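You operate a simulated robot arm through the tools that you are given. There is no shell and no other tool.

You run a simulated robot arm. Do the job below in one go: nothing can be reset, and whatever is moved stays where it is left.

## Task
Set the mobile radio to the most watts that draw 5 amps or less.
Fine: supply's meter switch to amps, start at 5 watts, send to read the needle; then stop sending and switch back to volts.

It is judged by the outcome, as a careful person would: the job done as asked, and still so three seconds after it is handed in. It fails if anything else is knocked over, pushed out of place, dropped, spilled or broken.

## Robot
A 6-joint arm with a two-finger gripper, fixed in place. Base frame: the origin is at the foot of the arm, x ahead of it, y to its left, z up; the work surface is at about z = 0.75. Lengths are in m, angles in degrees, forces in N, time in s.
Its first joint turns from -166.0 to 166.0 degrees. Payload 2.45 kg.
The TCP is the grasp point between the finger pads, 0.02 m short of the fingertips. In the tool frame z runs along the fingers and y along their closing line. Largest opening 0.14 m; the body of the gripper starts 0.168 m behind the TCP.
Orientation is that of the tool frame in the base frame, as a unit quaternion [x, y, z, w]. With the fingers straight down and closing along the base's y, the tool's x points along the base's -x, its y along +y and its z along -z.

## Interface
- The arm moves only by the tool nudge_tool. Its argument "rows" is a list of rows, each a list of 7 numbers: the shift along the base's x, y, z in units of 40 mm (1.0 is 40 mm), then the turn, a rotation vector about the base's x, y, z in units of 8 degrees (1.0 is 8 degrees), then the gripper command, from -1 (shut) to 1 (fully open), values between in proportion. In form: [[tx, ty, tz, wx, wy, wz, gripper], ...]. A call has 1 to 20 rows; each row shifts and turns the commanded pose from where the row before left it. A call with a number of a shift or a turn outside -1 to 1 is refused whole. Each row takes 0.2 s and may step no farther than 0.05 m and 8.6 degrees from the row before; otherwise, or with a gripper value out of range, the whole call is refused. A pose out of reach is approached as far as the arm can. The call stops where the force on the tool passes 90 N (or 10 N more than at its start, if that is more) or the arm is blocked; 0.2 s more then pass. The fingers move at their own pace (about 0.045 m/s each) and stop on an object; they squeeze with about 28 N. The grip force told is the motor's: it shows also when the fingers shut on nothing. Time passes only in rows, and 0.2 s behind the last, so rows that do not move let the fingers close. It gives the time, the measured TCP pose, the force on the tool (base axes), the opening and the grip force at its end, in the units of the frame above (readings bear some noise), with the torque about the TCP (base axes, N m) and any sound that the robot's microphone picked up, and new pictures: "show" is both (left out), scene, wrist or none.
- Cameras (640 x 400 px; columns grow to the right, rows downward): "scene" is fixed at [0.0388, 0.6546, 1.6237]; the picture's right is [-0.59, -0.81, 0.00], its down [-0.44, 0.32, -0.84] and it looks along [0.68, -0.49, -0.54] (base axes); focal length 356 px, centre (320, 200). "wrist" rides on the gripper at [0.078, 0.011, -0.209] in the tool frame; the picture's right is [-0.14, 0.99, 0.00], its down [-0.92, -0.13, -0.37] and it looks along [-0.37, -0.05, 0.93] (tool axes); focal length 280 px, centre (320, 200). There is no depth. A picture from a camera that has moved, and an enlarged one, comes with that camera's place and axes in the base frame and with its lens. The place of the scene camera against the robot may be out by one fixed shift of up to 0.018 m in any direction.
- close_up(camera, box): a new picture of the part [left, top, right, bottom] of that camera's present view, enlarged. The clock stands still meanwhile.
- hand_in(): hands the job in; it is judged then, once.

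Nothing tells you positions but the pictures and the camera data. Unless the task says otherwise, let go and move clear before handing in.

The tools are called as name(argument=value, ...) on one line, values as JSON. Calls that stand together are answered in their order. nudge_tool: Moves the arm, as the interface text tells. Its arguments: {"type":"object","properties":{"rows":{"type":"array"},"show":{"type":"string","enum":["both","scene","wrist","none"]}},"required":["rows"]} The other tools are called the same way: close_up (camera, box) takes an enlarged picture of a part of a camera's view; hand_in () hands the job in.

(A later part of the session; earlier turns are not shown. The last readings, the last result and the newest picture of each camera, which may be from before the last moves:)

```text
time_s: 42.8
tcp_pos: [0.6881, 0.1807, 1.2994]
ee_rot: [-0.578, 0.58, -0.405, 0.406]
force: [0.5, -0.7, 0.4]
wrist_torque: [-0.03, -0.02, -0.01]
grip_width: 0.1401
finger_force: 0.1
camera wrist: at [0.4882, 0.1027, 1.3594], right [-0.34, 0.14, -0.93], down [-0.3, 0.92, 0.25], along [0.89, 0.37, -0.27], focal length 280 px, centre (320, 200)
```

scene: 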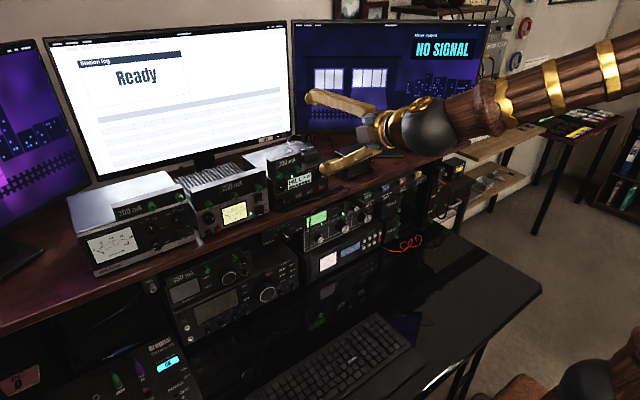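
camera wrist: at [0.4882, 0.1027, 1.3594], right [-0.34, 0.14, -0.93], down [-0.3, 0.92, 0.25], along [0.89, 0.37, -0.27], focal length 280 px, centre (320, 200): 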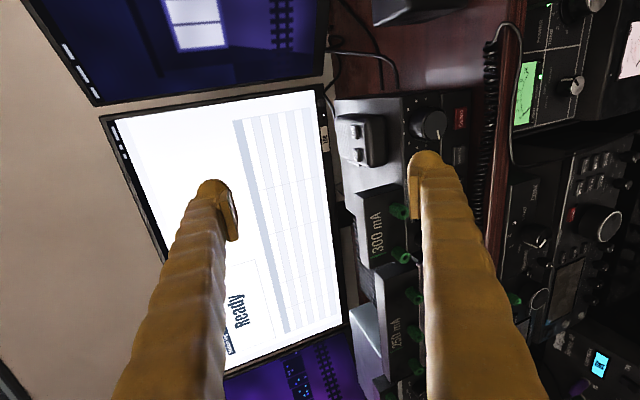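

The new attitude is reached cleanly: 20° down, no yaw. I'll move over in front of SEND and lower to its height, keeping about 4 cm from the panel.

nudge_tool(rows=[[0, -0.4, 0, 0, 0, 0, 1], [-0.1, -0.37, -0.3, 0, 0, 0, 1], [0, 0, -0.7, 0, 0, 0, 1], [0, 0, -0.7, 0, 0, 0, 1], [0, 0, -0.725, 0, 0, 0, 1], [0, 0, 0, 0, 0, 0, 1]])

close_up(camera="wrist", box=[330, 60, 510, 260])

close_up(camera="scene", box=[265, 150, 361, 210])

```text
time_s: 44.2
tcp_pos: [0.6846, 0.1497, 1.2017]
ee_rot: [-0.578, 0.58, -0.405, 0.407]
force: [-0.4, 0.0, -0.6]
wrist_torque: [0.01, 0.0, 0.02]
grip_width: 0.1402
finger_force: 0.1
camera wrist: at [0.484, 0.0715, 1.2627], right [-0.34, 0.14, -0.93], down [-0.3, 0.92, 0.25], along [0.89, 0.36, -0.27], focal length 280 px, centre (320, 200)
```

scene: 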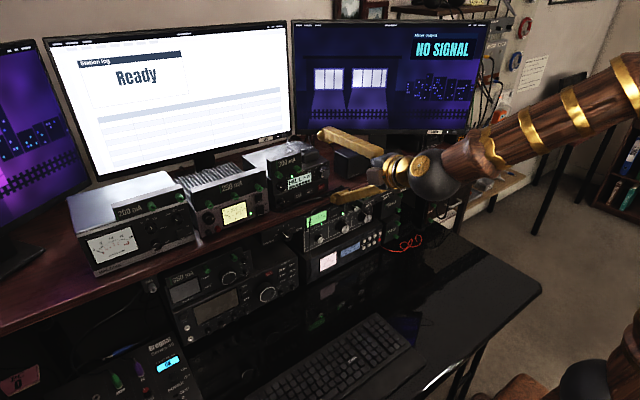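
wrist: 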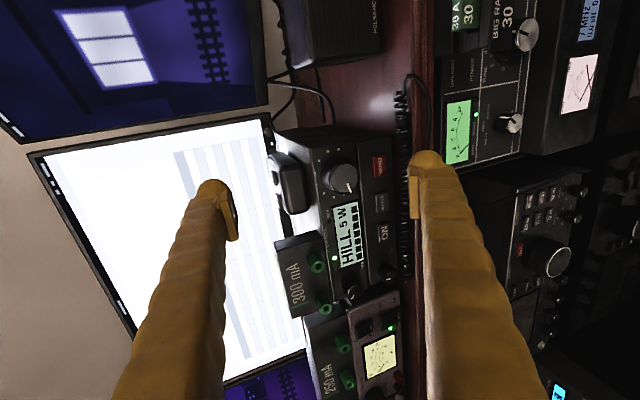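

```text
2.00 times, centred on (420, 160) of wrist
camera zoom: at [0.484, 0.0715, 1.2627], right [-0.34, 0.14, -0.93], down [-0.3, 0.92, 0.25], along [0.89, 0.36, -0.27], focal length 561 px, centre (120, 280)
```

zoom: 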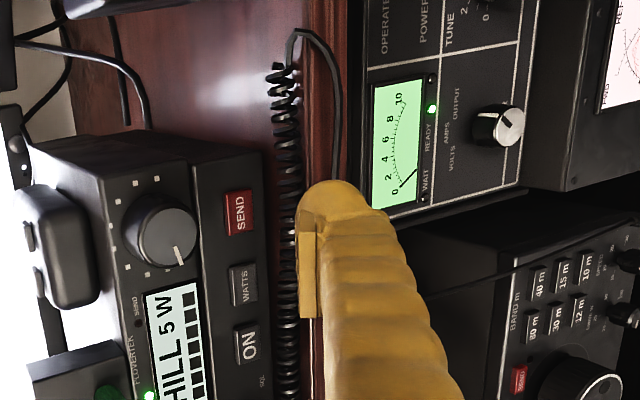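

```text
6.67 times, centred on (313, 180) of scene
camera zoom: at [0.0388, 0.6546, 1.6237], right [-0.59, -0.81, 0.0], down [-0.44, 0.32, -0.84], along [0.68, -0.49, -0.54], focal length 2370 px, centre (367, 333)
```

zoom: 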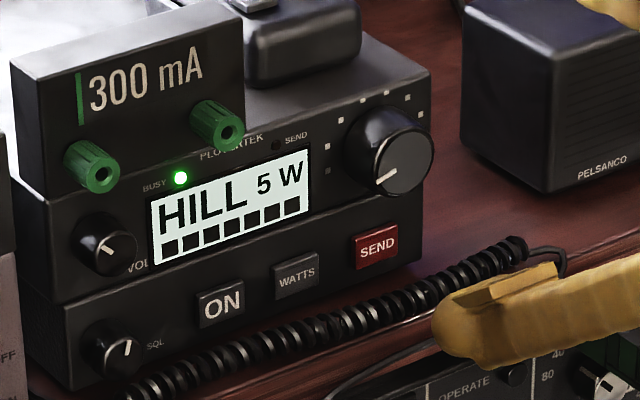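

This view is very clear: SEND is at about (0.732, 0.153, 1.120), and the finger will pass between the knob and the cord. I'll advance to about 1.5 cm short of SEND.

nudge_tool(rows=[[0.4, 0.08, 0.08, 0, 0, 0, 1], [0.4, 0, 0, 0, 0, 0, 1], [0, 0, 0, 0, 0, 0, 1]], show="none")

close_up(camera="wrist", box=[330, 60, 510, 260])

close_up(camera="scene", box=[265, 150, 361, 210])

```text
time_s: 45.0
tcp_pos: [0.7176, 0.1534, 1.205]
ee_rot: [-0.578, 0.58, -0.405, 0.406]
force: [0.4, 0.6, 0.6]
wrist_torque: [-0.02, 0.01, 0.03]
grip_width: 0.1399
finger_force: 0.0
```

```text
2.00 times, centred on (420, 160) of wrist
camera zoom: at [0.5169, 0.0748, 1.2655], right [-0.34, 0.14, -0.93], down [-0.3, 0.92, 0.25], along [0.89, 0.36, -0.27], focal length 561 px, centre (120, 280)
```

zoom: 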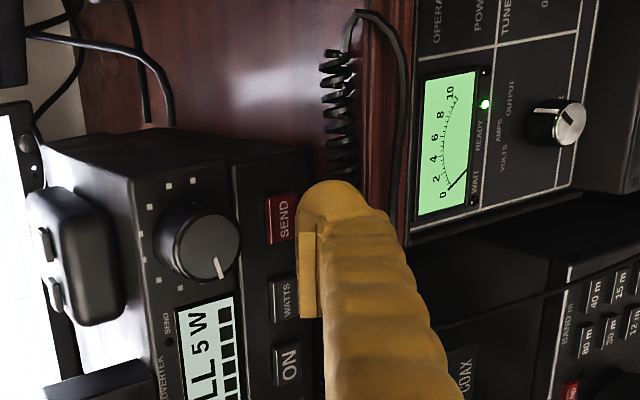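

```text
6.67 times, centred on (313, 180) of scene
camera zoom: at [0.0388, 0.6546, 1.6237], right [-0.59, -0.81, 0.0], down [-0.44, 0.32, -0.84], along [0.68, -0.49, -0.54], focal length 2370 px, centre (367, 333)
```

zoom: 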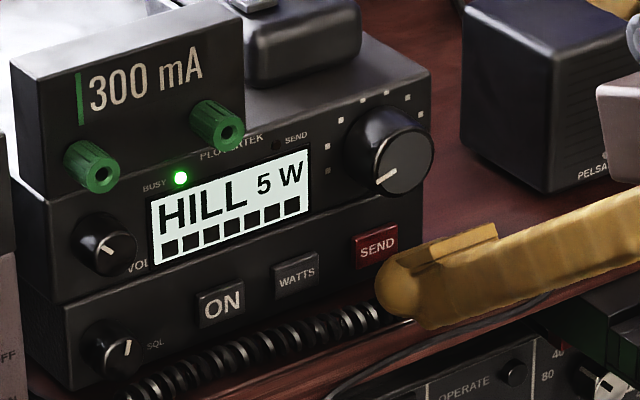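

The tip is centred on SEND. I'll advance in small steps while watching the force and the SEND lamp.

nudge_tool(rows=[[0.15, 0, 0, 0, 0, 0, 1], [0, 0, 0, 0, 0, 0, 1]], show="none")

nudge_tool(rows=[[0.1, 0, 0, 0, 0, 0, 1], [0, 0, 0, 0, 0, 0, 1]], show="none")

close_up(camera="wrist", box=[330, 60, 510, 260])

close_up(camera="scene", box=[265, 150, 361, 210])

```text
time_s: 45.6
tcp_pos: [0.723, 0.153, 1.2062]
ee_rot: [-0.578, 0.581, -0.405, 0.406]
force: [0.5, 0.0, -0.2]
wrist_torque: [0.0, 0.0, -0.01]
grip_width: 0.14
finger_force: 0.0
```

```text
time_s: 46.2
tcp_pos: [0.7269, 0.1541, 1.2041]
ee_rot: [-0.578, 0.58, -0.405, 0.406]
force: [-0.6, 0.3, 0.0]
wrist_torque: [0.0, -0.01, -0.01]
grip_width: 0.1399
finger_force: 0.0
```

```text
2.00 times, centred on (420, 160) of wrist
camera zoom: at [0.5266, 0.0749, 1.2657], right [-0.34, 0.14, -0.93], down [-0.3, 0.92, 0.25], along [0.89, 0.36, -0.27], focal length 561 px, centre (120, 280)
```

zoom: 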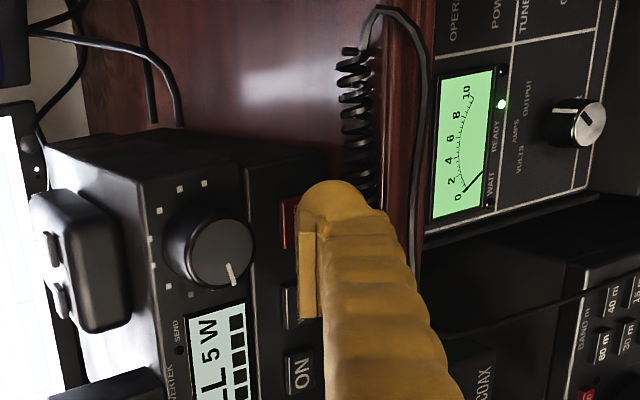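

```text
6.67 times, centred on (313, 180) of scene
camera zoom: at [0.0388, 0.6546, 1.6237], right [-0.59, -0.81, 0.0], down [-0.44, 0.32, -0.84], along [0.68, -0.49, -0.54], focal length 2370 px, centre (367, 333)
```

zoom: 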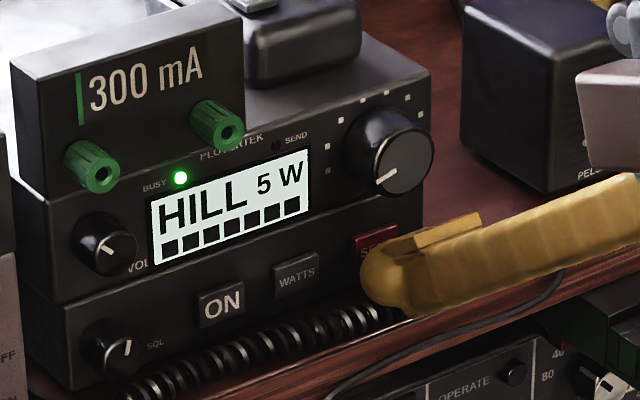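

Still free of contact, so I'll continue with 2–3 mm steps.

nudge_tool(rows=[[0.1, 0, 0, 0, 0, 0, 1], [0, 0, 0, 0, 0, 0, 1]], show="none")

nudge_tool(rows=[[0.06, 0, 0, 0, 0, 0, 1], [0, 0, 0, 0, 0, 0, 1]], show="none")

close_up(camera="scene", box=[195, 150, 345, 244])

```text
time_s: 46.8
tcp_pos: [0.7303, 0.1541, 1.2061]
ee_rot: [-0.578, 0.58, -0.405, 0.406]
force: [0.4, -0.1, -0.3]
wrist_torque: [0.01, 0.03, 0.0]
grip_width: 0.1402
finger_force: 0.1
```

```text
time_s: 47.4
tcp_pos: [0.7329, 0.1537, 1.2053]
ee_rot: [-0.577, 0.58, -0.405, 0.407]
force: [0.2, 0.2, 0.0]
wrist_torque: [0.01, 0.02, -0.01]
grip_width: 0.14
finger_force: 0.0
```

```text
4.26 times, centred on (270, 197) of scene
camera zoom: at [0.0388, 0.6546, 1.6237], right [-0.59, -0.81, 0.0], down [-0.44, 0.32, -0.84], along [0.68, -0.49, -0.54], focal length 1513 px, centre (533, 213)
```

zoom: 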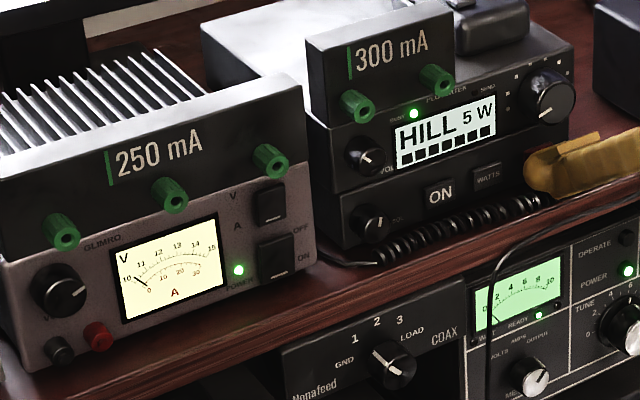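

No contact yet. The click should come around x≈0.739, so I'll continue.

nudge_tool(rows=[[0.06, 0, 0, 0, 0, 0, 1], [0, 0, 0, 0, 0, 0, 1]], show="none")

nudge_tool(rows=[[0.06, 0, 0, 0, 0, 0, 1], [0, 0, 0, 0, 0, 0, 1]], show="none")

close_up(camera="scene", box=[195, 150, 345, 244])

```text
time_s: 48.0
tcp_pos: [0.7357, 0.1526, 1.2038]
ee_rot: [-0.578, 0.58, -0.405, 0.406]
force: [0.2, 0.2, 0.1]
wrist_torque: [0.0, 0.02, -0.03]
grip_width: 0.1401
finger_force: 0.0
```

```text
time_s: 48.6
tcp_pos: [0.7378, 0.1525, 1.2064]
ee_rot: [-0.578, 0.581, -0.405, 0.406]
force: [-0.2, -0.7, -0.7]
wrist_torque: [-0.01, -0.02, 0.04]
grip_width: 0.1401
finger_force: 0.0
```

```text
4.26 times, centred on (270, 197) of scene
camera zoom: at [0.0388, 0.6546, 1.6237], right [-0.59, -0.81, 0.0], down [-0.44, 0.32, -0.84], along [0.68, -0.49, -0.54], focal length 1513 px, centre (533, 213)
```

zoom: 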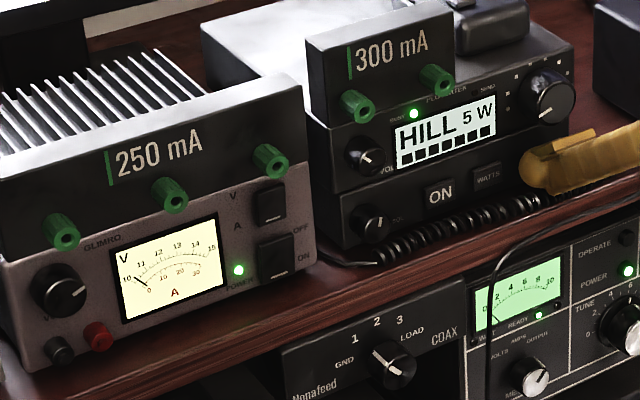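

Still free; I'll continue in 2 mm steps.

nudge_tool(rows=[[0.05, 0, 0, 0, 0, 0, 1], [0, 0, 0, 0, 0, 0, 1]], show="none")

nudge_tool(rows=[[0.05, 0, 0, 0, 0, 0, 1], [0, 0, 0, 0, 0, 0, 1]], show="none")

close_up(camera="scene", box=[195, 150, 345, 244])

close_up(camera="wrist", box=[330, 60, 510, 260])

```text
time_s: 49.2
tcp_pos: [0.7388, 0.153, 1.2054]
ee_rot: [-0.578, 0.581, -0.405, 0.406]
force: [-0.1, 0.0, 0.3]
wrist_torque: [-0.02, 0.0, 0.01]
grip_width: 0.1401
finger_force: 0.1
```

```text
time_s: 49.8
tcp_pos: [0.7421, 0.1522, 1.206]
ee_rot: [-0.578, 0.58, -0.405, 0.406]
force: [-0.8, 0.2, -0.2]
wrist_torque: [-0.04, 0.01, 0.02]
grip_width: 0.1401
finger_force: 0.2
```

```text
4.26 times, centred on (270, 197) of scene
camera zoom: at [0.0388, 0.6546, 1.6237], right [-0.59, -0.81, 0.0], down [-0.44, 0.32, -0.84], along [0.68, -0.49, -0.54], focal length 1513 px, centre (533, 213)
```

zoom: 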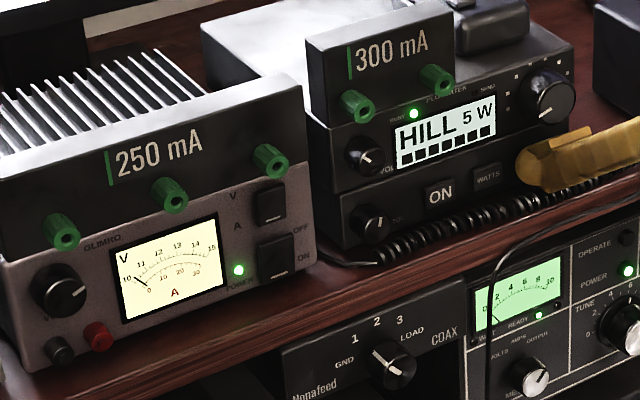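

```text
2.00 times, centred on (420, 160) of wrist
camera zoom: at [0.5413, 0.075, 1.2658], right [-0.34, 0.14, -0.93], down [-0.3, 0.92, 0.25], along [0.89, 0.36, -0.27], focal length 561 px, centre (120, 280)
```

zoom: 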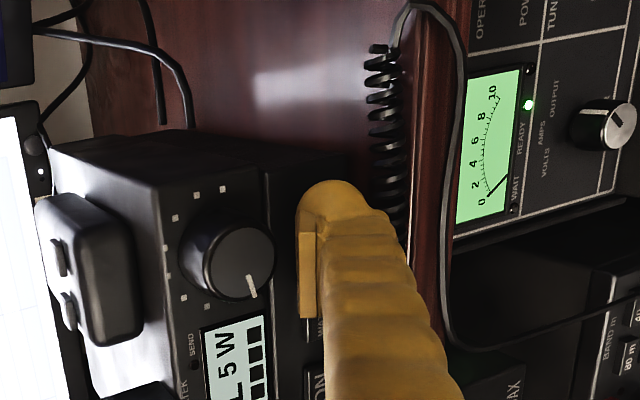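

nudge_tool(rows=[[0.05, 0, 0, 0, 0, 0, 1], [0, 0, 0, 0, 0, 0, 1]], show="none")

nudge_tool(rows=[[0.05, 0, 0, 0, 0, 0, 1], [0, 0, 0, 0, 0, 0, 1]], show="none")

close_up(camera="scene", box=[195, 150, 345, 244])

```text
time_s: 50.4
tcp_pos: [0.7445, 0.1529, 1.2061]
ee_rot: [-0.579, 0.58, -0.405, 0.406]
force: [-3.2, 0.1, 0.1]
wrist_torque: [0.0, 0.14, 0.03]
grip_width: 0.1397
finger_force: 0.0
heard: click
```

```text
time_s: 51.0
tcp_pos: [0.7456, 0.1529, 1.2055]
ee_rot: [-0.578, 0.581, -0.405, 0.407]
force: [-7.6, -1.2, -0.3]
wrist_torque: [-0.09, 0.58, 0.0]
grip_width: 0.14
finger_force: 0.0
```

```text
4.26 times, centred on (270, 197) of scene
camera zoom: at [0.0388, 0.6546, 1.6237], right [-0.59, -0.81, 0.0], down [-0.44, 0.32, -0.84], along [0.68, -0.49, -0.54], focal length 1513 px, centre (533, 213)
```

zoom: 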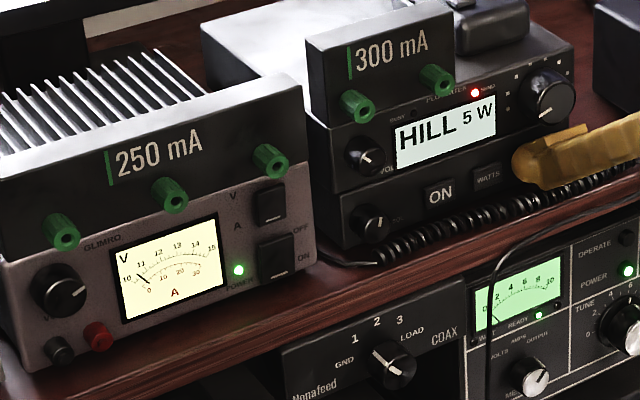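

SEND clicked: the red SEND lamp is lit and BUSY is off, so it's sending at 5 W. I'll read the meter closely.

close_up(camera="scene", box=[218, 196, 254, 228])

nudge_tool(rows=[[0, 0, 0, 0, 0, 0, 1], [0, 0, 0, 0, 0, 0, 1]], show="none")

close_up(camera="scene", box=[218, 196, 254, 228])

```text
12.50 times, centred on (236, 212) of scene
camera zoom: at [0.0388, 0.6546, 1.6237], right [-0.59, -0.81, 0.0], down [-0.44, 0.32, -0.84], along [0.68, -0.49, -0.54], focal length 4445 px, centre (1370, 50)
```

zoom: 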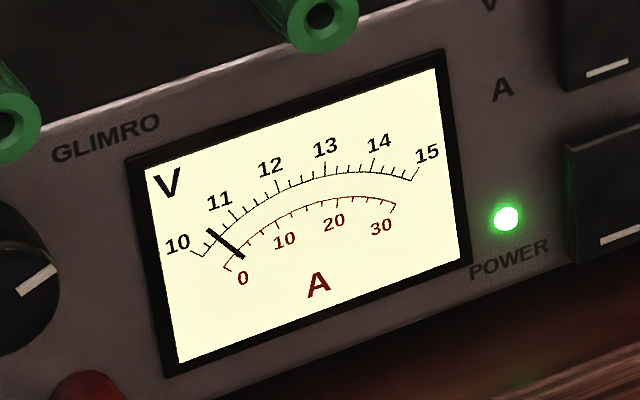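

```text
time_s: 51.6
tcp_pos: [0.7451, 0.1538, 1.2064]
ee_rot: [-0.579, 0.58, -0.404, 0.406]
force: [-8.0, -1.5, -0.6]
wrist_torque: [-0.05, 0.58, 0.02]
grip_width: 0.1401
finger_force: 0.1
```

```text
12.50 times, centred on (236, 212) of scene
camera zoom: at [0.0388, 0.6546, 1.6237], right [-0.59, -0.81, 0.0], down [-0.44, 0.32, -0.84], along [0.68, -0.49, -0.54], focal length 4445 px, centre (1370, 50)
```

zoom: 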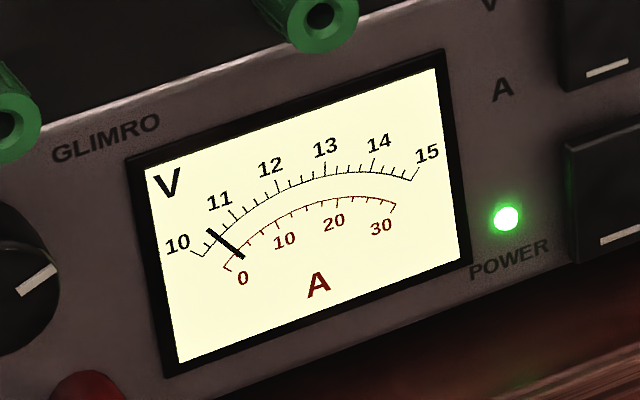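

close_up(camera="scene", box=[226, 204, 246, 218])

```text
16.00 times, centred on (236, 211) of scene
camera zoom: at [0.0388, 0.6546, 1.6237], right [-0.59, -0.81, 0.0], down [-0.44, 0.32, -0.84], along [0.68, -0.49, -0.54], focal length 5689 px, centre (1664, 24)
```

zoom: 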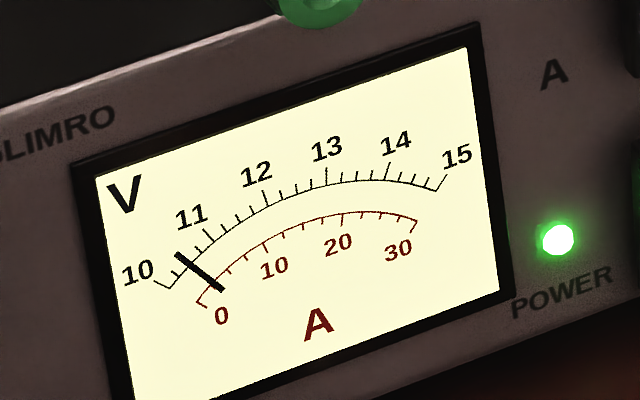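

The needle is about at the first minor mark (roughly 2.5–3 A), well under 5 A. I'll release SEND and see whether it stops sending.

nudge_tool(rows=[[-0.3, 0, 0, 0, 0, 0, 1], [-0.3, 0, 0, 0, 0, 0, 1], [0, 0, 0, 0, 0, 0, 1]], show="none")

close_up(camera="scene", box=[195, 150, 345, 244])

close_up(camera="scene", box=[226, 204, 246, 218])

```text
time_s: 52.4
tcp_pos: [0.7226, 0.1527, 1.2057]
ee_rot: [-0.578, 0.58, -0.405, 0.406]
force: [-0.3, 0.8, -0.3]
wrist_torque: [0.0, -0.01, 0.0]
grip_width: 0.1399
finger_force: 0.2
```

```text
4.26 times, centred on (270, 197) of scene
camera zoom: at [0.0388, 0.6546, 1.6237], right [-0.59, -0.81, 0.0], down [-0.44, 0.32, -0.84], along [0.68, -0.49, -0.54], focal length 1513 px, centre (533, 213)
```

zoom: 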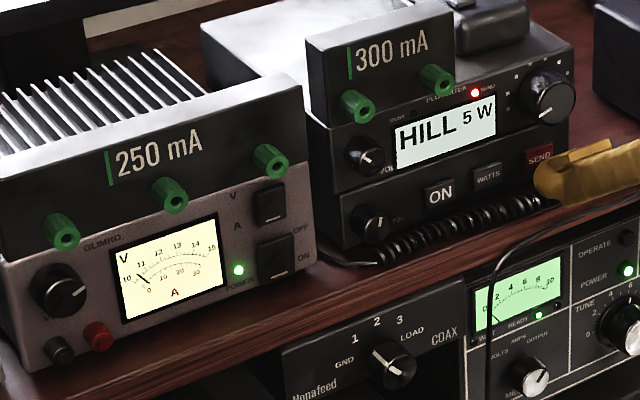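

```text
16.00 times, centred on (236, 211) of scene
camera zoom: at [0.0388, 0.6546, 1.6237], right [-0.59, -0.81, 0.0], down [-0.44, 0.32, -0.84], along [0.68, -0.49, -0.54], focal length 5689 px, centre (1664, 24)
```

zoom: 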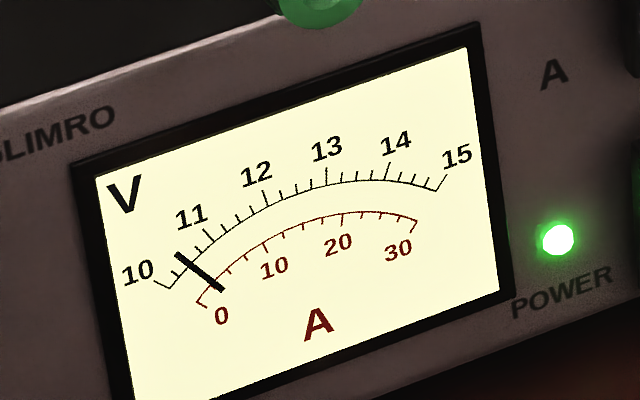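

SEND latches, because the lamp stays lit with the finger off. I'll press it again to stop sending, using the depth found before.

nudge_tool(rows=[[0.25, 0, 0, 0, 0, 0, 1], [0.2, 0, 0, 0, 0, 0, 1], [0.14, 0, 0, 0, 0, 0, 1], [0, 0, 0, 0, 0, 0, 1]], show="none")

close_up(camera="scene", box=[195, 150, 345, 244])

```text
time_s: 53.4
tcp_pos: [0.745, 0.1536, 1.2059]
ee_rot: [-0.578, 0.58, -0.406, 0.406]
force: [-6.5, -0.4, -1.4]
wrist_torque: [-0.1, 0.48, 0.0]
grip_width: 0.1402
finger_force: 0.0
heard: click
```

```text
4.26 times, centred on (270, 197) of scene
camera zoom: at [0.0388, 0.6546, 1.6237], right [-0.59, -0.81, 0.0], down [-0.44, 0.32, -0.84], along [0.68, -0.49, -0.54], focal length 1513 px, centre (533, 213)
```

zoom: 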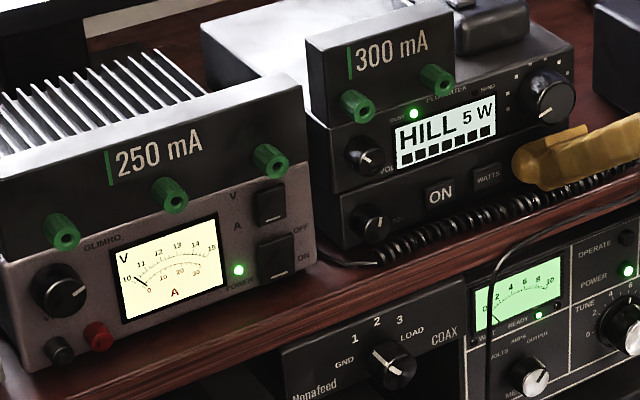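

Sending has stopped: SEND is dark, BUSY is back, and the meter is near zero. Now I'll back off, shift left to WATTS and press it once.

nudge_tool(rows=[[-0.3, 0, 0, 0, 0, 0, 1], [-0.4, 0, 0, 0, 0, 0, 1], [0, 0.5, 0, 0, 0, 0, 1], [0, 0.45, 0, 0, 0, 0, 1], [0.3, 0, 0, 0, 0, 0, 1], [0.2, 0, 0, 0, 0, 0, 1], [0, 0, 0, 0, 0, 0, 1]], show="none")

close_up(camera="wrist", box=[330, 60, 510, 260])

close_up(camera="scene", box=[265, 150, 361, 210])

```text
time_s: 55.0
tcp_pos: [0.738, 0.1908, 1.2052]
ee_rot: [-0.578, 0.58, -0.405, 0.407]
force: [0.9, 0.2, 0.9]
wrist_torque: [0.01, -0.02, 0.0]
grip_width: 0.14
finger_force: 0.0
```

```text
2.00 times, centred on (420, 160) of wrist
camera zoom: at [0.5375, 0.1129, 1.2654], right [-0.34, 0.14, -0.93], down [-0.3, 0.92, 0.25], along [0.89, 0.36, -0.27], focal length 561 px, centre (120, 280)
```

zoom: 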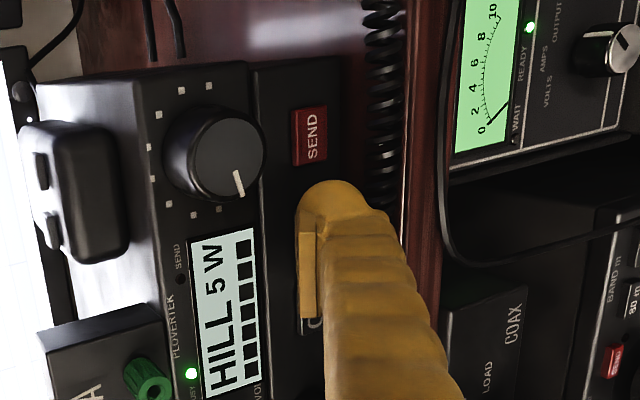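

```text
6.67 times, centred on (313, 180) of scene
camera zoom: at [0.0388, 0.6546, 1.6237], right [-0.59, -0.81, 0.0], down [-0.44, 0.32, -0.84], along [0.68, -0.49, -0.54], focal length 2370 px, centre (367, 333)
```

zoom: 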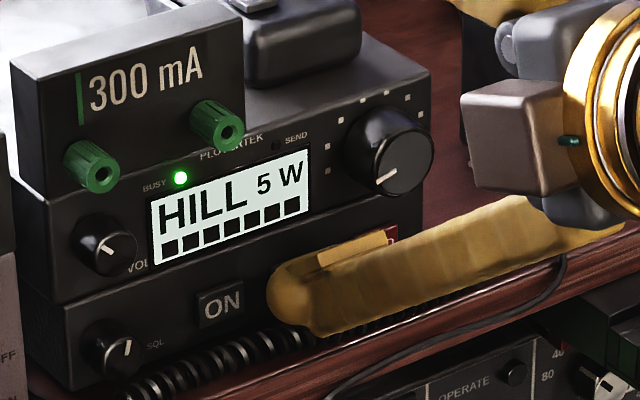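

The tip is in front of WATTS, clear of ON and SEND. I'll press gently until it clicks.

nudge_tool(rows=[[0.1, 0, 0, 0, 0, 0, 1], [0.06, 0, 0, 0, 0, 0, 1], [0.03, 0, 0, 0, 0, 0, 1], [0, 0, 0, 0, 0, 0, 1]], show="none")

close_up(camera="scene", box=[265, 150, 361, 210])

```text
time_s: 56.0
tcp_pos: [0.7443, 0.1901, 1.2061]
ee_rot: [-0.578, 0.581, -0.405, 0.406]
force: [-4.8, 1.7, 0.9]
wrist_torque: [0.12, 0.41, -0.03]
grip_width: 0.14
finger_force: 0.0
heard: click
```

```text
6.67 times, centred on (313, 180) of scene
camera zoom: at [0.0388, 0.6546, 1.6237], right [-0.59, -0.81, 0.0], down [-0.44, 0.32, -0.84], along [0.68, -0.49, -0.54], focal length 2370 px, centre (367, 333)
```

zoom: 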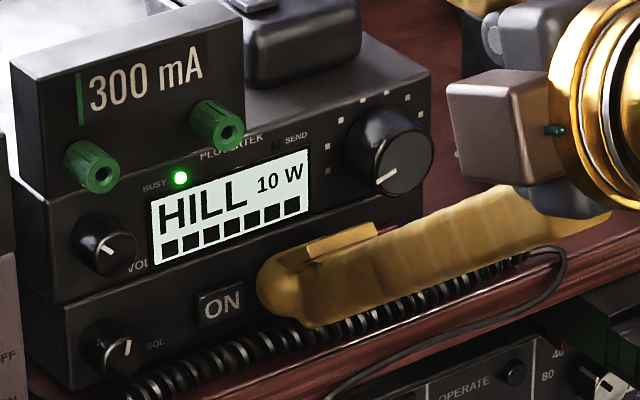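

It now shows 10 W. I'll back off, return to SEND, press it, and read the needle.

nudge_tool(rows=[[-0.3, 0, 0, 0, 0, 0, 1], [-0.39, 0, 0, 0, 0, 0, 1], [0, -0.5, 0, 0, 0, 0, 1], [0, -0.45, 0, 0, 0, 0, 1], [0.3, 0, 0, 0, 0, 0, 1], [0.24, 0, 0, 0, 0, 0, 1], [0.13, 0, 0, 0, 0, 0, 1], [0.03, 0, 0, 0, 0, 0, 1], [0, 0, 0, 0, 0, 0, 1]], show="none")

close_up(camera="scene", box=[195, 150, 345, 244])

close_up(camera="scene", box=[226, 204, 246, 218])

```text
time_s: 58.0
tcp_pos: [0.7454, 0.1527, 1.2045]
ee_rot: [-0.578, 0.581, -0.404, 0.406]
force: [-6.9, 0.2, -1.7]
wrist_torque: [0.07, 0.48, -0.03]
grip_width: 0.14
finger_force: 0.0
heard: click
```

```text
4.26 times, centred on (270, 197) of scene
camera zoom: at [0.0388, 0.6546, 1.6237], right [-0.59, -0.81, 0.0], down [-0.44, 0.32, -0.84], along [0.68, -0.49, -0.54], focal length 1513 px, centre (533, 213)
```

zoom: 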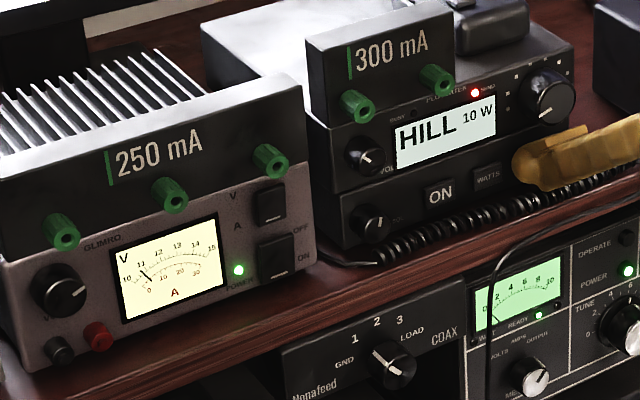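

```text
16.00 times, centred on (236, 211) of scene
camera zoom: at [0.0388, 0.6546, 1.6237], right [-0.59, -0.81, 0.0], down [-0.44, 0.32, -0.84], along [0.68, -0.49, -0.54], focal length 5689 px, centre (1664, 24)
```

zoom: 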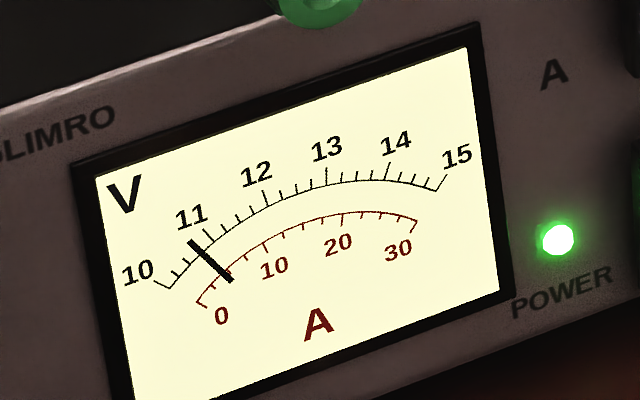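

At 10 W the needle sits close to the 5 A mark, so I'll let it settle and read it carefully.

nudge_tool(rows=[[0, 0, 0, 0, 0, 0, 1], [0, 0, 0, 0, 0, 0, 1], [0, 0, 0, 0, 0, 0, 1]], show="none")

close_up(camera="scene", box=[226, 204, 246, 218])

close_up(camera="scene", box=[222, 208, 242, 220])

```text
time_s: 58.8
tcp_pos: [0.7446, 0.1539, 1.2043]
ee_rot: [-0.578, 0.581, -0.405, 0.406]
force: [-6.7, 0.0, -2.0]
wrist_torque: [0.01, 0.44, 0.01]
grip_width: 0.1403
finger_force: 0.1
```

```text
16.00 times, centred on (236, 211) of scene
camera zoom: at [0.0388, 0.6546, 1.6237], right [-0.59, -0.81, 0.0], down [-0.44, 0.32, -0.84], along [0.68, -0.49, -0.54], focal length 5689 px, centre (1664, 24)
```

zoom: 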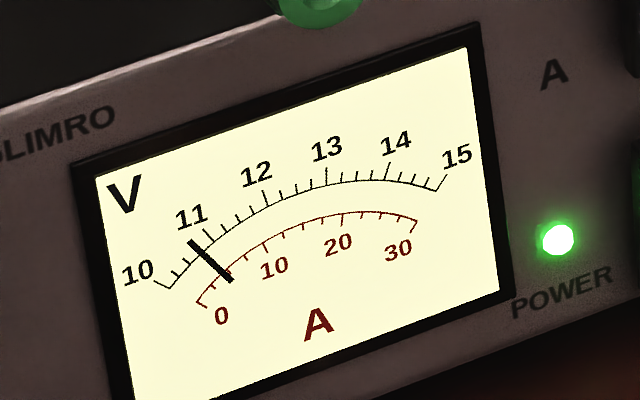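

```text
16.00 times, centred on (232, 214) of scene
camera zoom: at [0.0388, 0.6546, 1.6237], right [-0.59, -0.81, 0.0], down [-0.44, 0.32, -0.84], along [0.68, -0.49, -0.54], focal length 5689 px, centre (1728, -24)
```

zoom: 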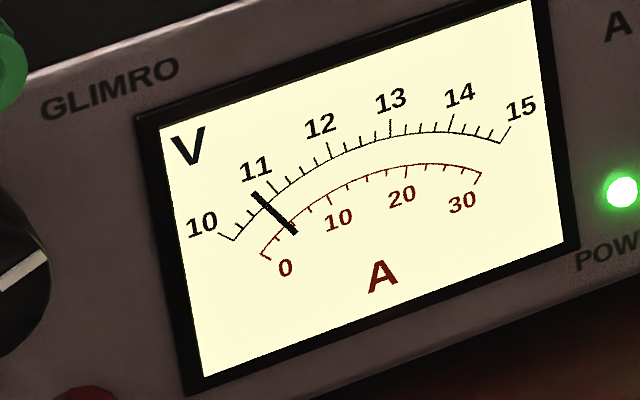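

close_up(camera="scene", box=[228, 209, 238, 215])

close_up(camera="wrist", box=[300, 240, 440, 400])

```text
16.00 times, centred on (233, 212) of scene
camera zoom: at [0.0388, 0.6546, 1.6237], right [-0.59, -0.81, 0.0], down [-0.44, 0.32, -0.84], along [0.68, -0.49, -0.54], focal length 5689 px, centre (1712, 8)
```

zoom: 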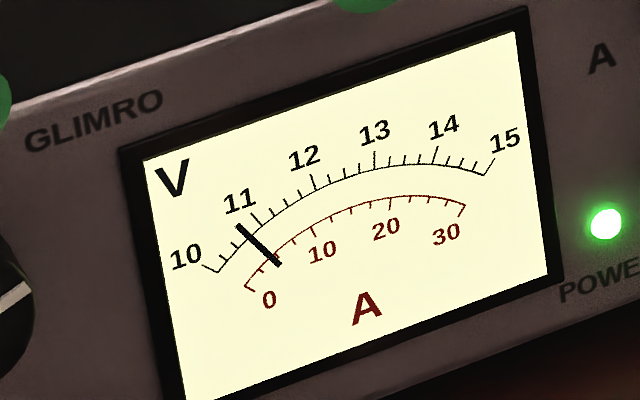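

```text
2.50 times, centred on (370, 320) of wrist
camera zoom: at [0.5451, 0.075, 1.2655], right [-0.34, 0.14, -0.93], down [-0.3, 0.92, 0.25], along [0.89, 0.36, -0.27], focal length 701 px, centre (195, -100)
```

zoom: 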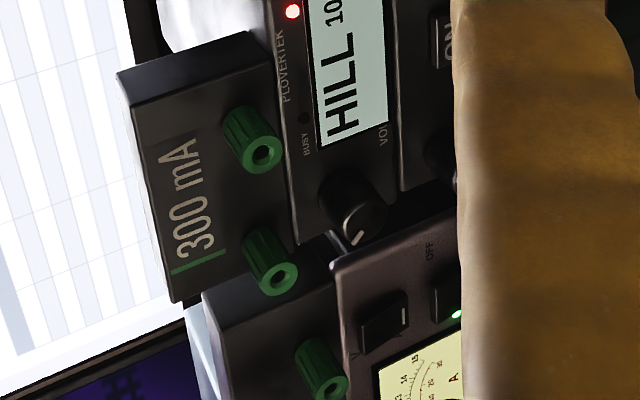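

At 10 W the needle reads about 4.4 A, just short of the 5 A tick, so 10 W qualifies. I'll stop sending, then check the next power step.

nudge_tool(rows=[[-0.3, 0, 0, 0, 0, 0, 1], [-0.2, 0, 0, 0, 0, 0, 1], [0, 0, 0, 0, 0, 0, 1], [0.3, 0, 0, 0, 0, 0, 1], [0.15, 0, 0, 0, 0, 0, 1], [0.05, 0, 0, 0, 0, 0, 1], [0, 0, 0, 0, 0, 0, 1]], show="none")

close_up(camera="scene", box=[195, 150, 345, 244])

close_up(camera="scene", box=[228, 209, 238, 215])

```text
time_s: 60.4
tcp_pos: [0.7442, 0.1546, 1.2046]
ee_rot: [-0.578, 0.58, -0.405, 0.407]
force: [-4.8, 0.7, -1.8]
wrist_torque: [0.05, 0.35, 0.0]
grip_width: 0.14
finger_force: 0.1
heard: click
```

```text
4.26 times, centred on (270, 197) of scene
camera zoom: at [0.0388, 0.6546, 1.6237], right [-0.59, -0.81, 0.0], down [-0.44, 0.32, -0.84], along [0.68, -0.49, -0.54], focal length 1513 px, centre (533, 213)
```

zoom: 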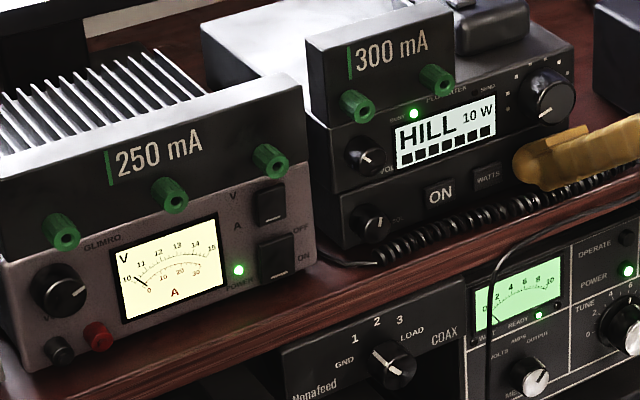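

```text
16.00 times, centred on (233, 212) of scene
camera zoom: at [0.0388, 0.6546, 1.6237], right [-0.59, -0.81, 0.0], down [-0.44, 0.32, -0.84], along [0.68, -0.49, -0.54], focal length 5689 px, centre (1712, 8)
```

zoom: 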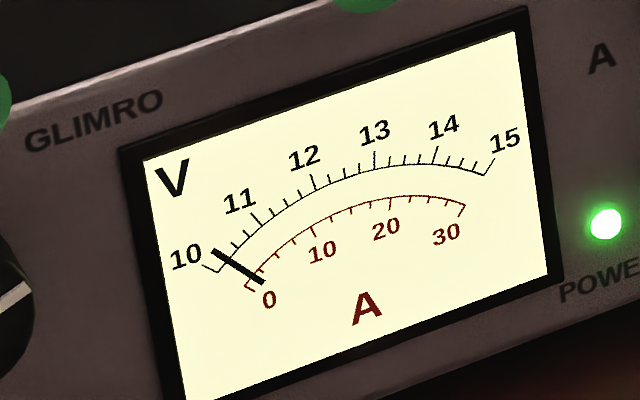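

Sending has stopped, and the idle picture confirms the 5 A tick lies just beyond where the 10 W needle was. Next I'll press WATTS once to see the next level.

nudge_tool(rows=[[-0.3, 0, 0, 0, 0, 0, 1], [-0.39, 0, 0, 0, 0, 0, 1], [0, 0.5, 0, 0, 0, 0, 1], [0, 0.45, 0, 0, 0, 0, 1], [0.3, 0, 0, 0, 0, 0, 1], [0.2, 0, 0, 0, 0, 0, 1], [0.15, 0, 0, 0, 0, 0, 1], [0.05, 0, 0, 0, 0, 0, 1], [0, 0, 0, 0, 0, 0, 1]], show="none")

close_up(camera="scene", box=[265, 150, 361, 210])

```text
time_s: 62.4
tcp_pos: [0.7451, 0.1921, 1.2063]
ee_rot: [-0.578, 0.581, -0.405, 0.407]
force: [-8.6, 2.1, 1.7]
wrist_torque: [0.22, 0.63, 0.0]
grip_width: 0.1398
finger_force: 0.0
heard: click
```

```text
6.67 times, centred on (313, 180) of scene
camera zoom: at [0.0388, 0.6546, 1.6237], right [-0.59, -0.81, 0.0], down [-0.44, 0.32, -0.84], along [0.68, -0.49, -0.54], focal length 2370 px, centre (367, 333)
```

zoom: 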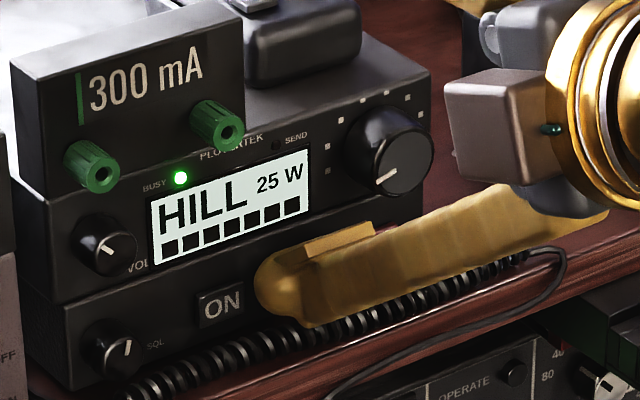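

The next step after 10 W is 25 W (and 25 wraps to 5), so the levels are 5, 10 and 25. I'll confirm 25 W with one short send and reading.

nudge_tool(rows=[[-0.3, 0, 0, 0, 0, 0, 1], [-0.39, 0, 0, 0, 0, 0, 1], [0, -0.5, 0, 0, 0, 0, 1], [0, -0.45, 0, 0, 0, 0, 1], [0.3, 0, 0, 0, 0, 0, 1], [0.24, 0, 0, 0, 0, 0, 1], [0.11, 0, 0, 0, 0, 0, 1], [0.04, 0, 0, 0, 0, 0, 1], [0, 0, 0, 0, 0, 0, 1]], show="none")

close_up(camera="scene", box=[195, 150, 345, 244])

close_up(camera="scene", box=[228, 209, 238, 215])

```text
time_s: 64.4
tcp_pos: [0.7463, 0.1533, 1.2059]
ee_rot: [-0.579, 0.581, -0.405, 0.405]
force: [-8.4, 1.1, -3.4]
wrist_torque: [0.02, 0.59, 0.02]
grip_width: 0.1399
finger_force: 0.0
heard: click
```

```text
4.26 times, centred on (270, 197) of scene
camera zoom: at [0.0388, 0.6546, 1.6237], right [-0.59, -0.81, 0.0], down [-0.44, 0.32, -0.84], along [0.68, -0.49, -0.54], focal length 1513 px, centre (533, 213)
```

zoom: 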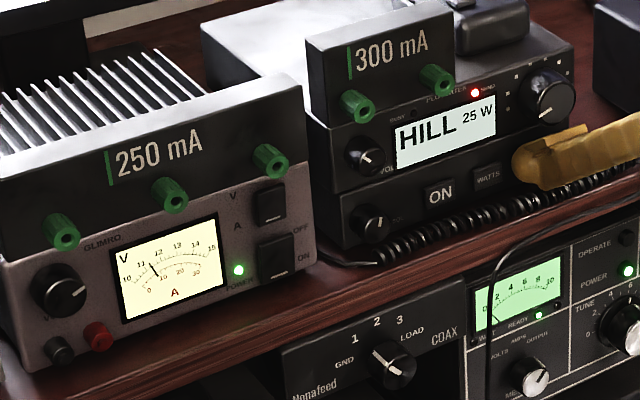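

```text
16.00 times, centred on (233, 212) of scene
camera zoom: at [0.0388, 0.6546, 1.6237], right [-0.59, -0.81, 0.0], down [-0.44, 0.32, -0.84], along [0.68, -0.49, -0.54], focal length 5689 px, centre (1712, 8)
```

zoom: 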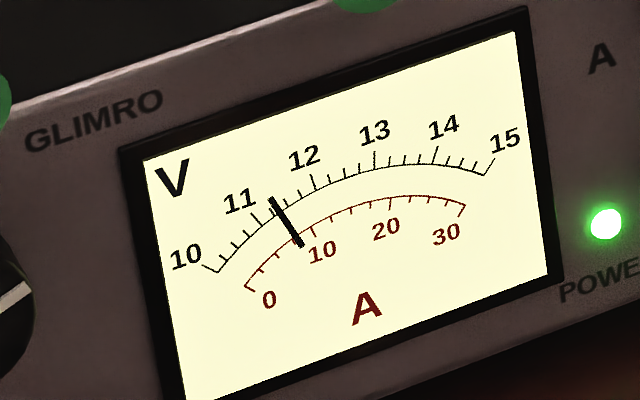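

25 W draws about 8 A, which is over the limit, so 10 W is the answer. I'll stop sending now.

nudge_tool(rows=[[-0.3, 0, 0, 0, 0, 0, 1], [-0.2, 0, 0, 0, 0, 0, 1], [0, 0, 0, 0, 0, 0, 1], [0.3, 0, 0, 0, 0, 0, 1], [0.15, 0, 0, 0, 0, 0, 1], [0.05, 0, 0, 0, 0, 0, 1], [0, 0, 0, 0, 0, 0, 1]], show="none")

close_up(camera="scene", box=[195, 150, 345, 244])

```text
time_s: 66.0
tcp_pos: [0.7462, 0.1544, 1.2054]
ee_rot: [-0.578, 0.581, -0.405, 0.406]
force: [-7.7, -2.6, -1.8]
wrist_torque: [-0.15, 0.57, 0.03]
grip_width: 0.1399
finger_force: 0.0
heard: click
```

```text
4.26 times, centred on (270, 197) of scene
camera zoom: at [0.0388, 0.6546, 1.6237], right [-0.59, -0.81, 0.0], down [-0.44, 0.32, -0.84], along [0.68, -0.49, -0.54], focal length 1513 px, centre (533, 213)
```

zoom: 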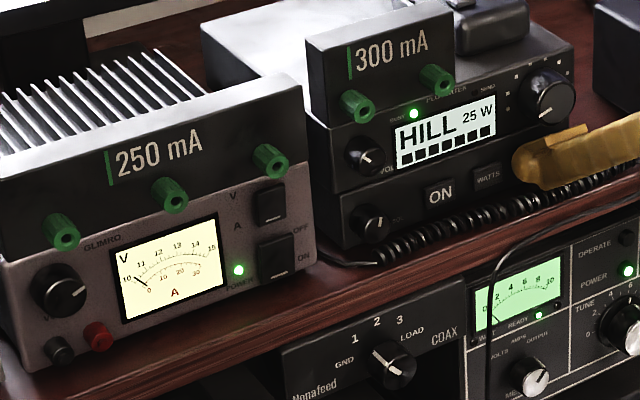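

Sending has stopped and the meter is back to idle. Now I'll go to WATTS and press it once (25 → 5).

nudge_tool(rows=[[-0.3, 0, 0, 0, 0, 0, 1], [-0.4, 0, 0, 0, 0, 0, 1], [0, 0.5, 0, 0, 0, 0, 1], [0, 0.44, 0, 0, 0, 0, 1], [0.3, 0, 0, 0, 0, 0, 1], [0.2, 0, 0, 0, 0, 0, 1], [0.14, 0, 0, 0, 0, 0, 1], [0.03, 0, 0, 0, 0, 0, 1], [0, 0, 0, 0, 0, 0, 1]], show="none")

close_up(camera="scene", box=[265, 150, 361, 210])

```text
time_s: 68.0
tcp_pos: [0.7453, 0.1907, 1.2065]
ee_rot: [-0.578, 0.58, -0.405, 0.407]
force: [-3.4, 1.0, -0.5]
wrist_torque: [0.08, 0.25, 0.03]
grip_width: 0.14
finger_force: 0.0
heard: click
```

```text
6.67 times, centred on (313, 180) of scene
camera zoom: at [0.0388, 0.6546, 1.6237], right [-0.59, -0.81, 0.0], down [-0.44, 0.32, -0.84], along [0.68, -0.49, -0.54], focal length 2370 px, centre (367, 333)
```

zoom: 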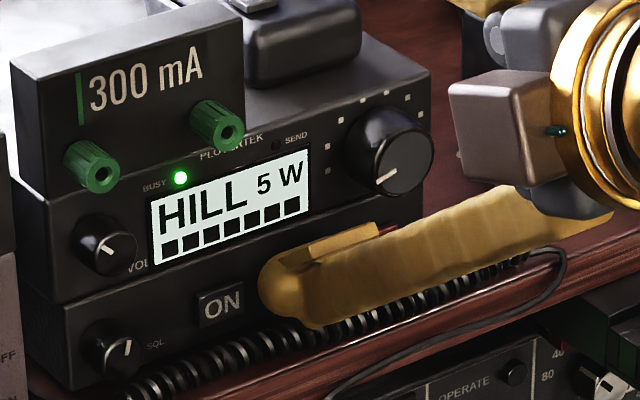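

It shows 5 W. One more press will bring it to 10 W.

nudge_tool(rows=[[-0.3, 0, 0, 0, 0, 0, 1], [-0.2, 0, 0, 0, 0, 0, 1], [0, 0, 0, 0, 0, 0, 1], [0.3, 0, 0, 0, 0, 0, 1], [0.17, 0, 0, 0, 0, 0, 1], [0.04, 0, 0, 0, 0, 0, 1], [0, 0, 0, 0, 0, 0, 1]], show="none")

close_up(camera="scene", box=[265, 150, 361, 210])

```text
time_s: 69.6
tcp_pos: [0.7457, 0.1908, 1.2061]
ee_rot: [-0.578, 0.581, -0.406, 0.406]
force: [-5.2, 0.6, 2.1]
wrist_torque: [0.03, 0.48, -0.02]
grip_width: 0.1401
finger_force: 0.1
heard: click
```

```text
6.67 times, centred on (313, 180) of scene
camera zoom: at [0.0388, 0.6546, 1.6237], right [-0.59, -0.81, 0.0], down [-0.44, 0.32, -0.84], along [0.68, -0.49, -0.54], focal length 2370 px, centre (367, 333)
```

zoom: 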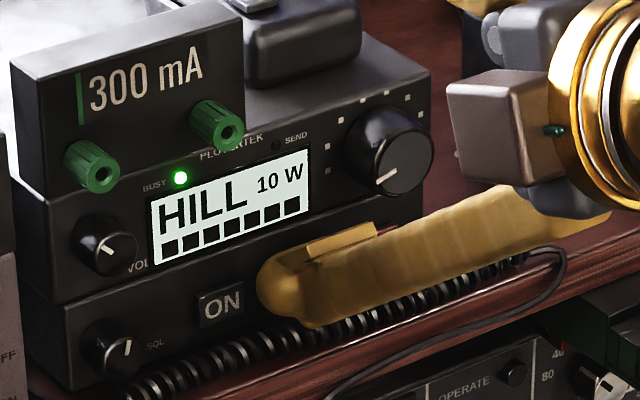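

The radio is set to 10 W and isn't sending. Next is the supply's meter: I'll back off, raise a little, and move over in front of the V/A rocker's upper (V) half.

nudge_tool(rows=[[-0.4, 0, 0, 0, 0, 0, 1], [-0.9, 0, 0.2, 0, 0, 0, 1], [-0.1, 0.8, 0.35, 0, 0, 0, 1], [0, 0.8, 0.35, 0, 0, 0, 1], [0, 0.8, 0, 0, 0, 0, 1], [0, 0.8, 0, 0, 0, 0, 1], [0, 0.65, 0, 0, 0, 0, 1], [0, 0, 0, 0, 0, 0, 1]])

close_up(camera="wrist", box=[330, 80, 510, 280])

close_up(camera="scene", box=[205, 160, 325, 240])

```text
time_s: 71.4
tcp_pos: [0.6887, 0.3456, 1.2417]
ee_rot: [-0.578, 0.58, -0.405, 0.407]
force: [-0.2, 0.7, -0.8]
wrist_torque: [-0.01, 0.03, 0.01]
grip_width: 0.1402
finger_force: 0.1
camera wrist: at [0.4879, 0.2668, 1.3022], right [-0.34, 0.14, -0.93], down [-0.3, 0.92, 0.25], along [0.89, 0.36, -0.27], focal length 280 px, centre (320, 200)
```

scene: 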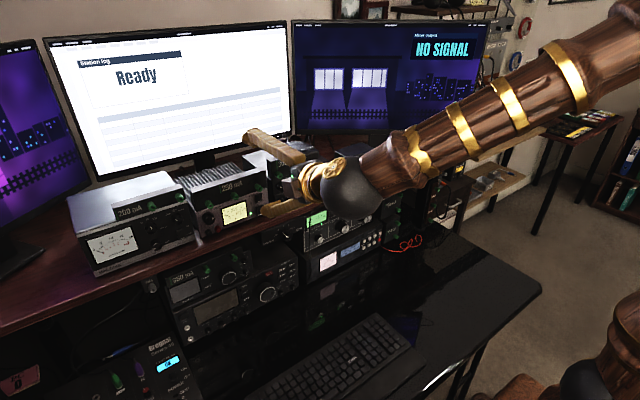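
wrist: 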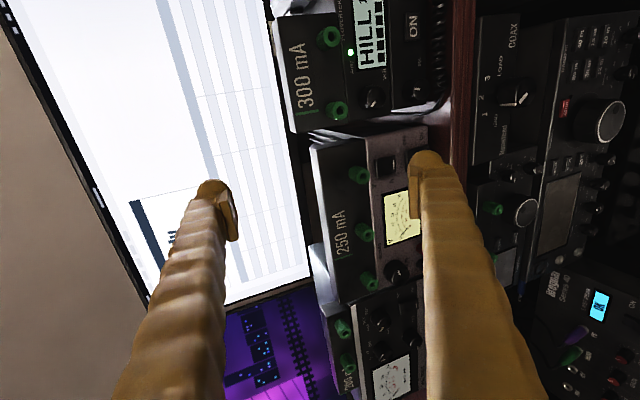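

```text
2.00 times, centred on (420, 180) of wrist
camera zoom: at [0.4879, 0.2668, 1.3022], right [-0.34, 0.14, -0.93], down [-0.3, 0.92, 0.25], along [0.89, 0.36, -0.27], focal length 561 px, centre (120, 240)
```

zoom: 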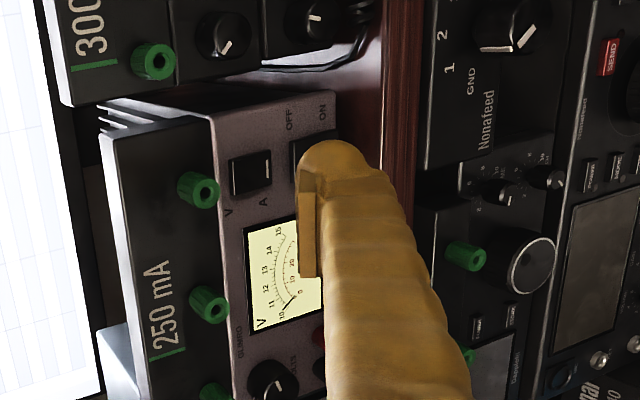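

```text
5.00 times, centred on (265, 200) of scene
camera zoom: at [0.0388, 0.6546, 1.6237], right [-0.59, -0.81, 0.0], down [-0.44, 0.32, -0.84], along [0.68, -0.49, -0.54], focal length 1778 px, centre (595, 200)
```

zoom: 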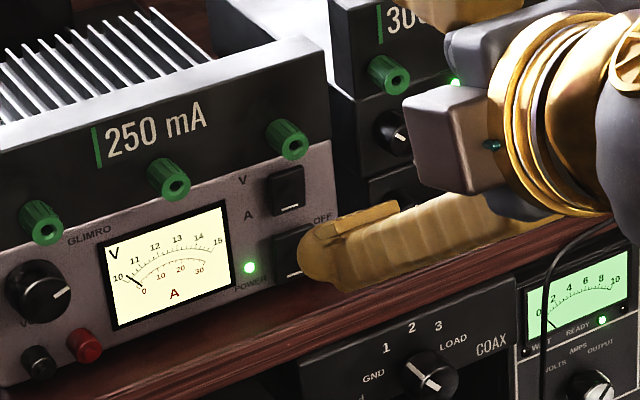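

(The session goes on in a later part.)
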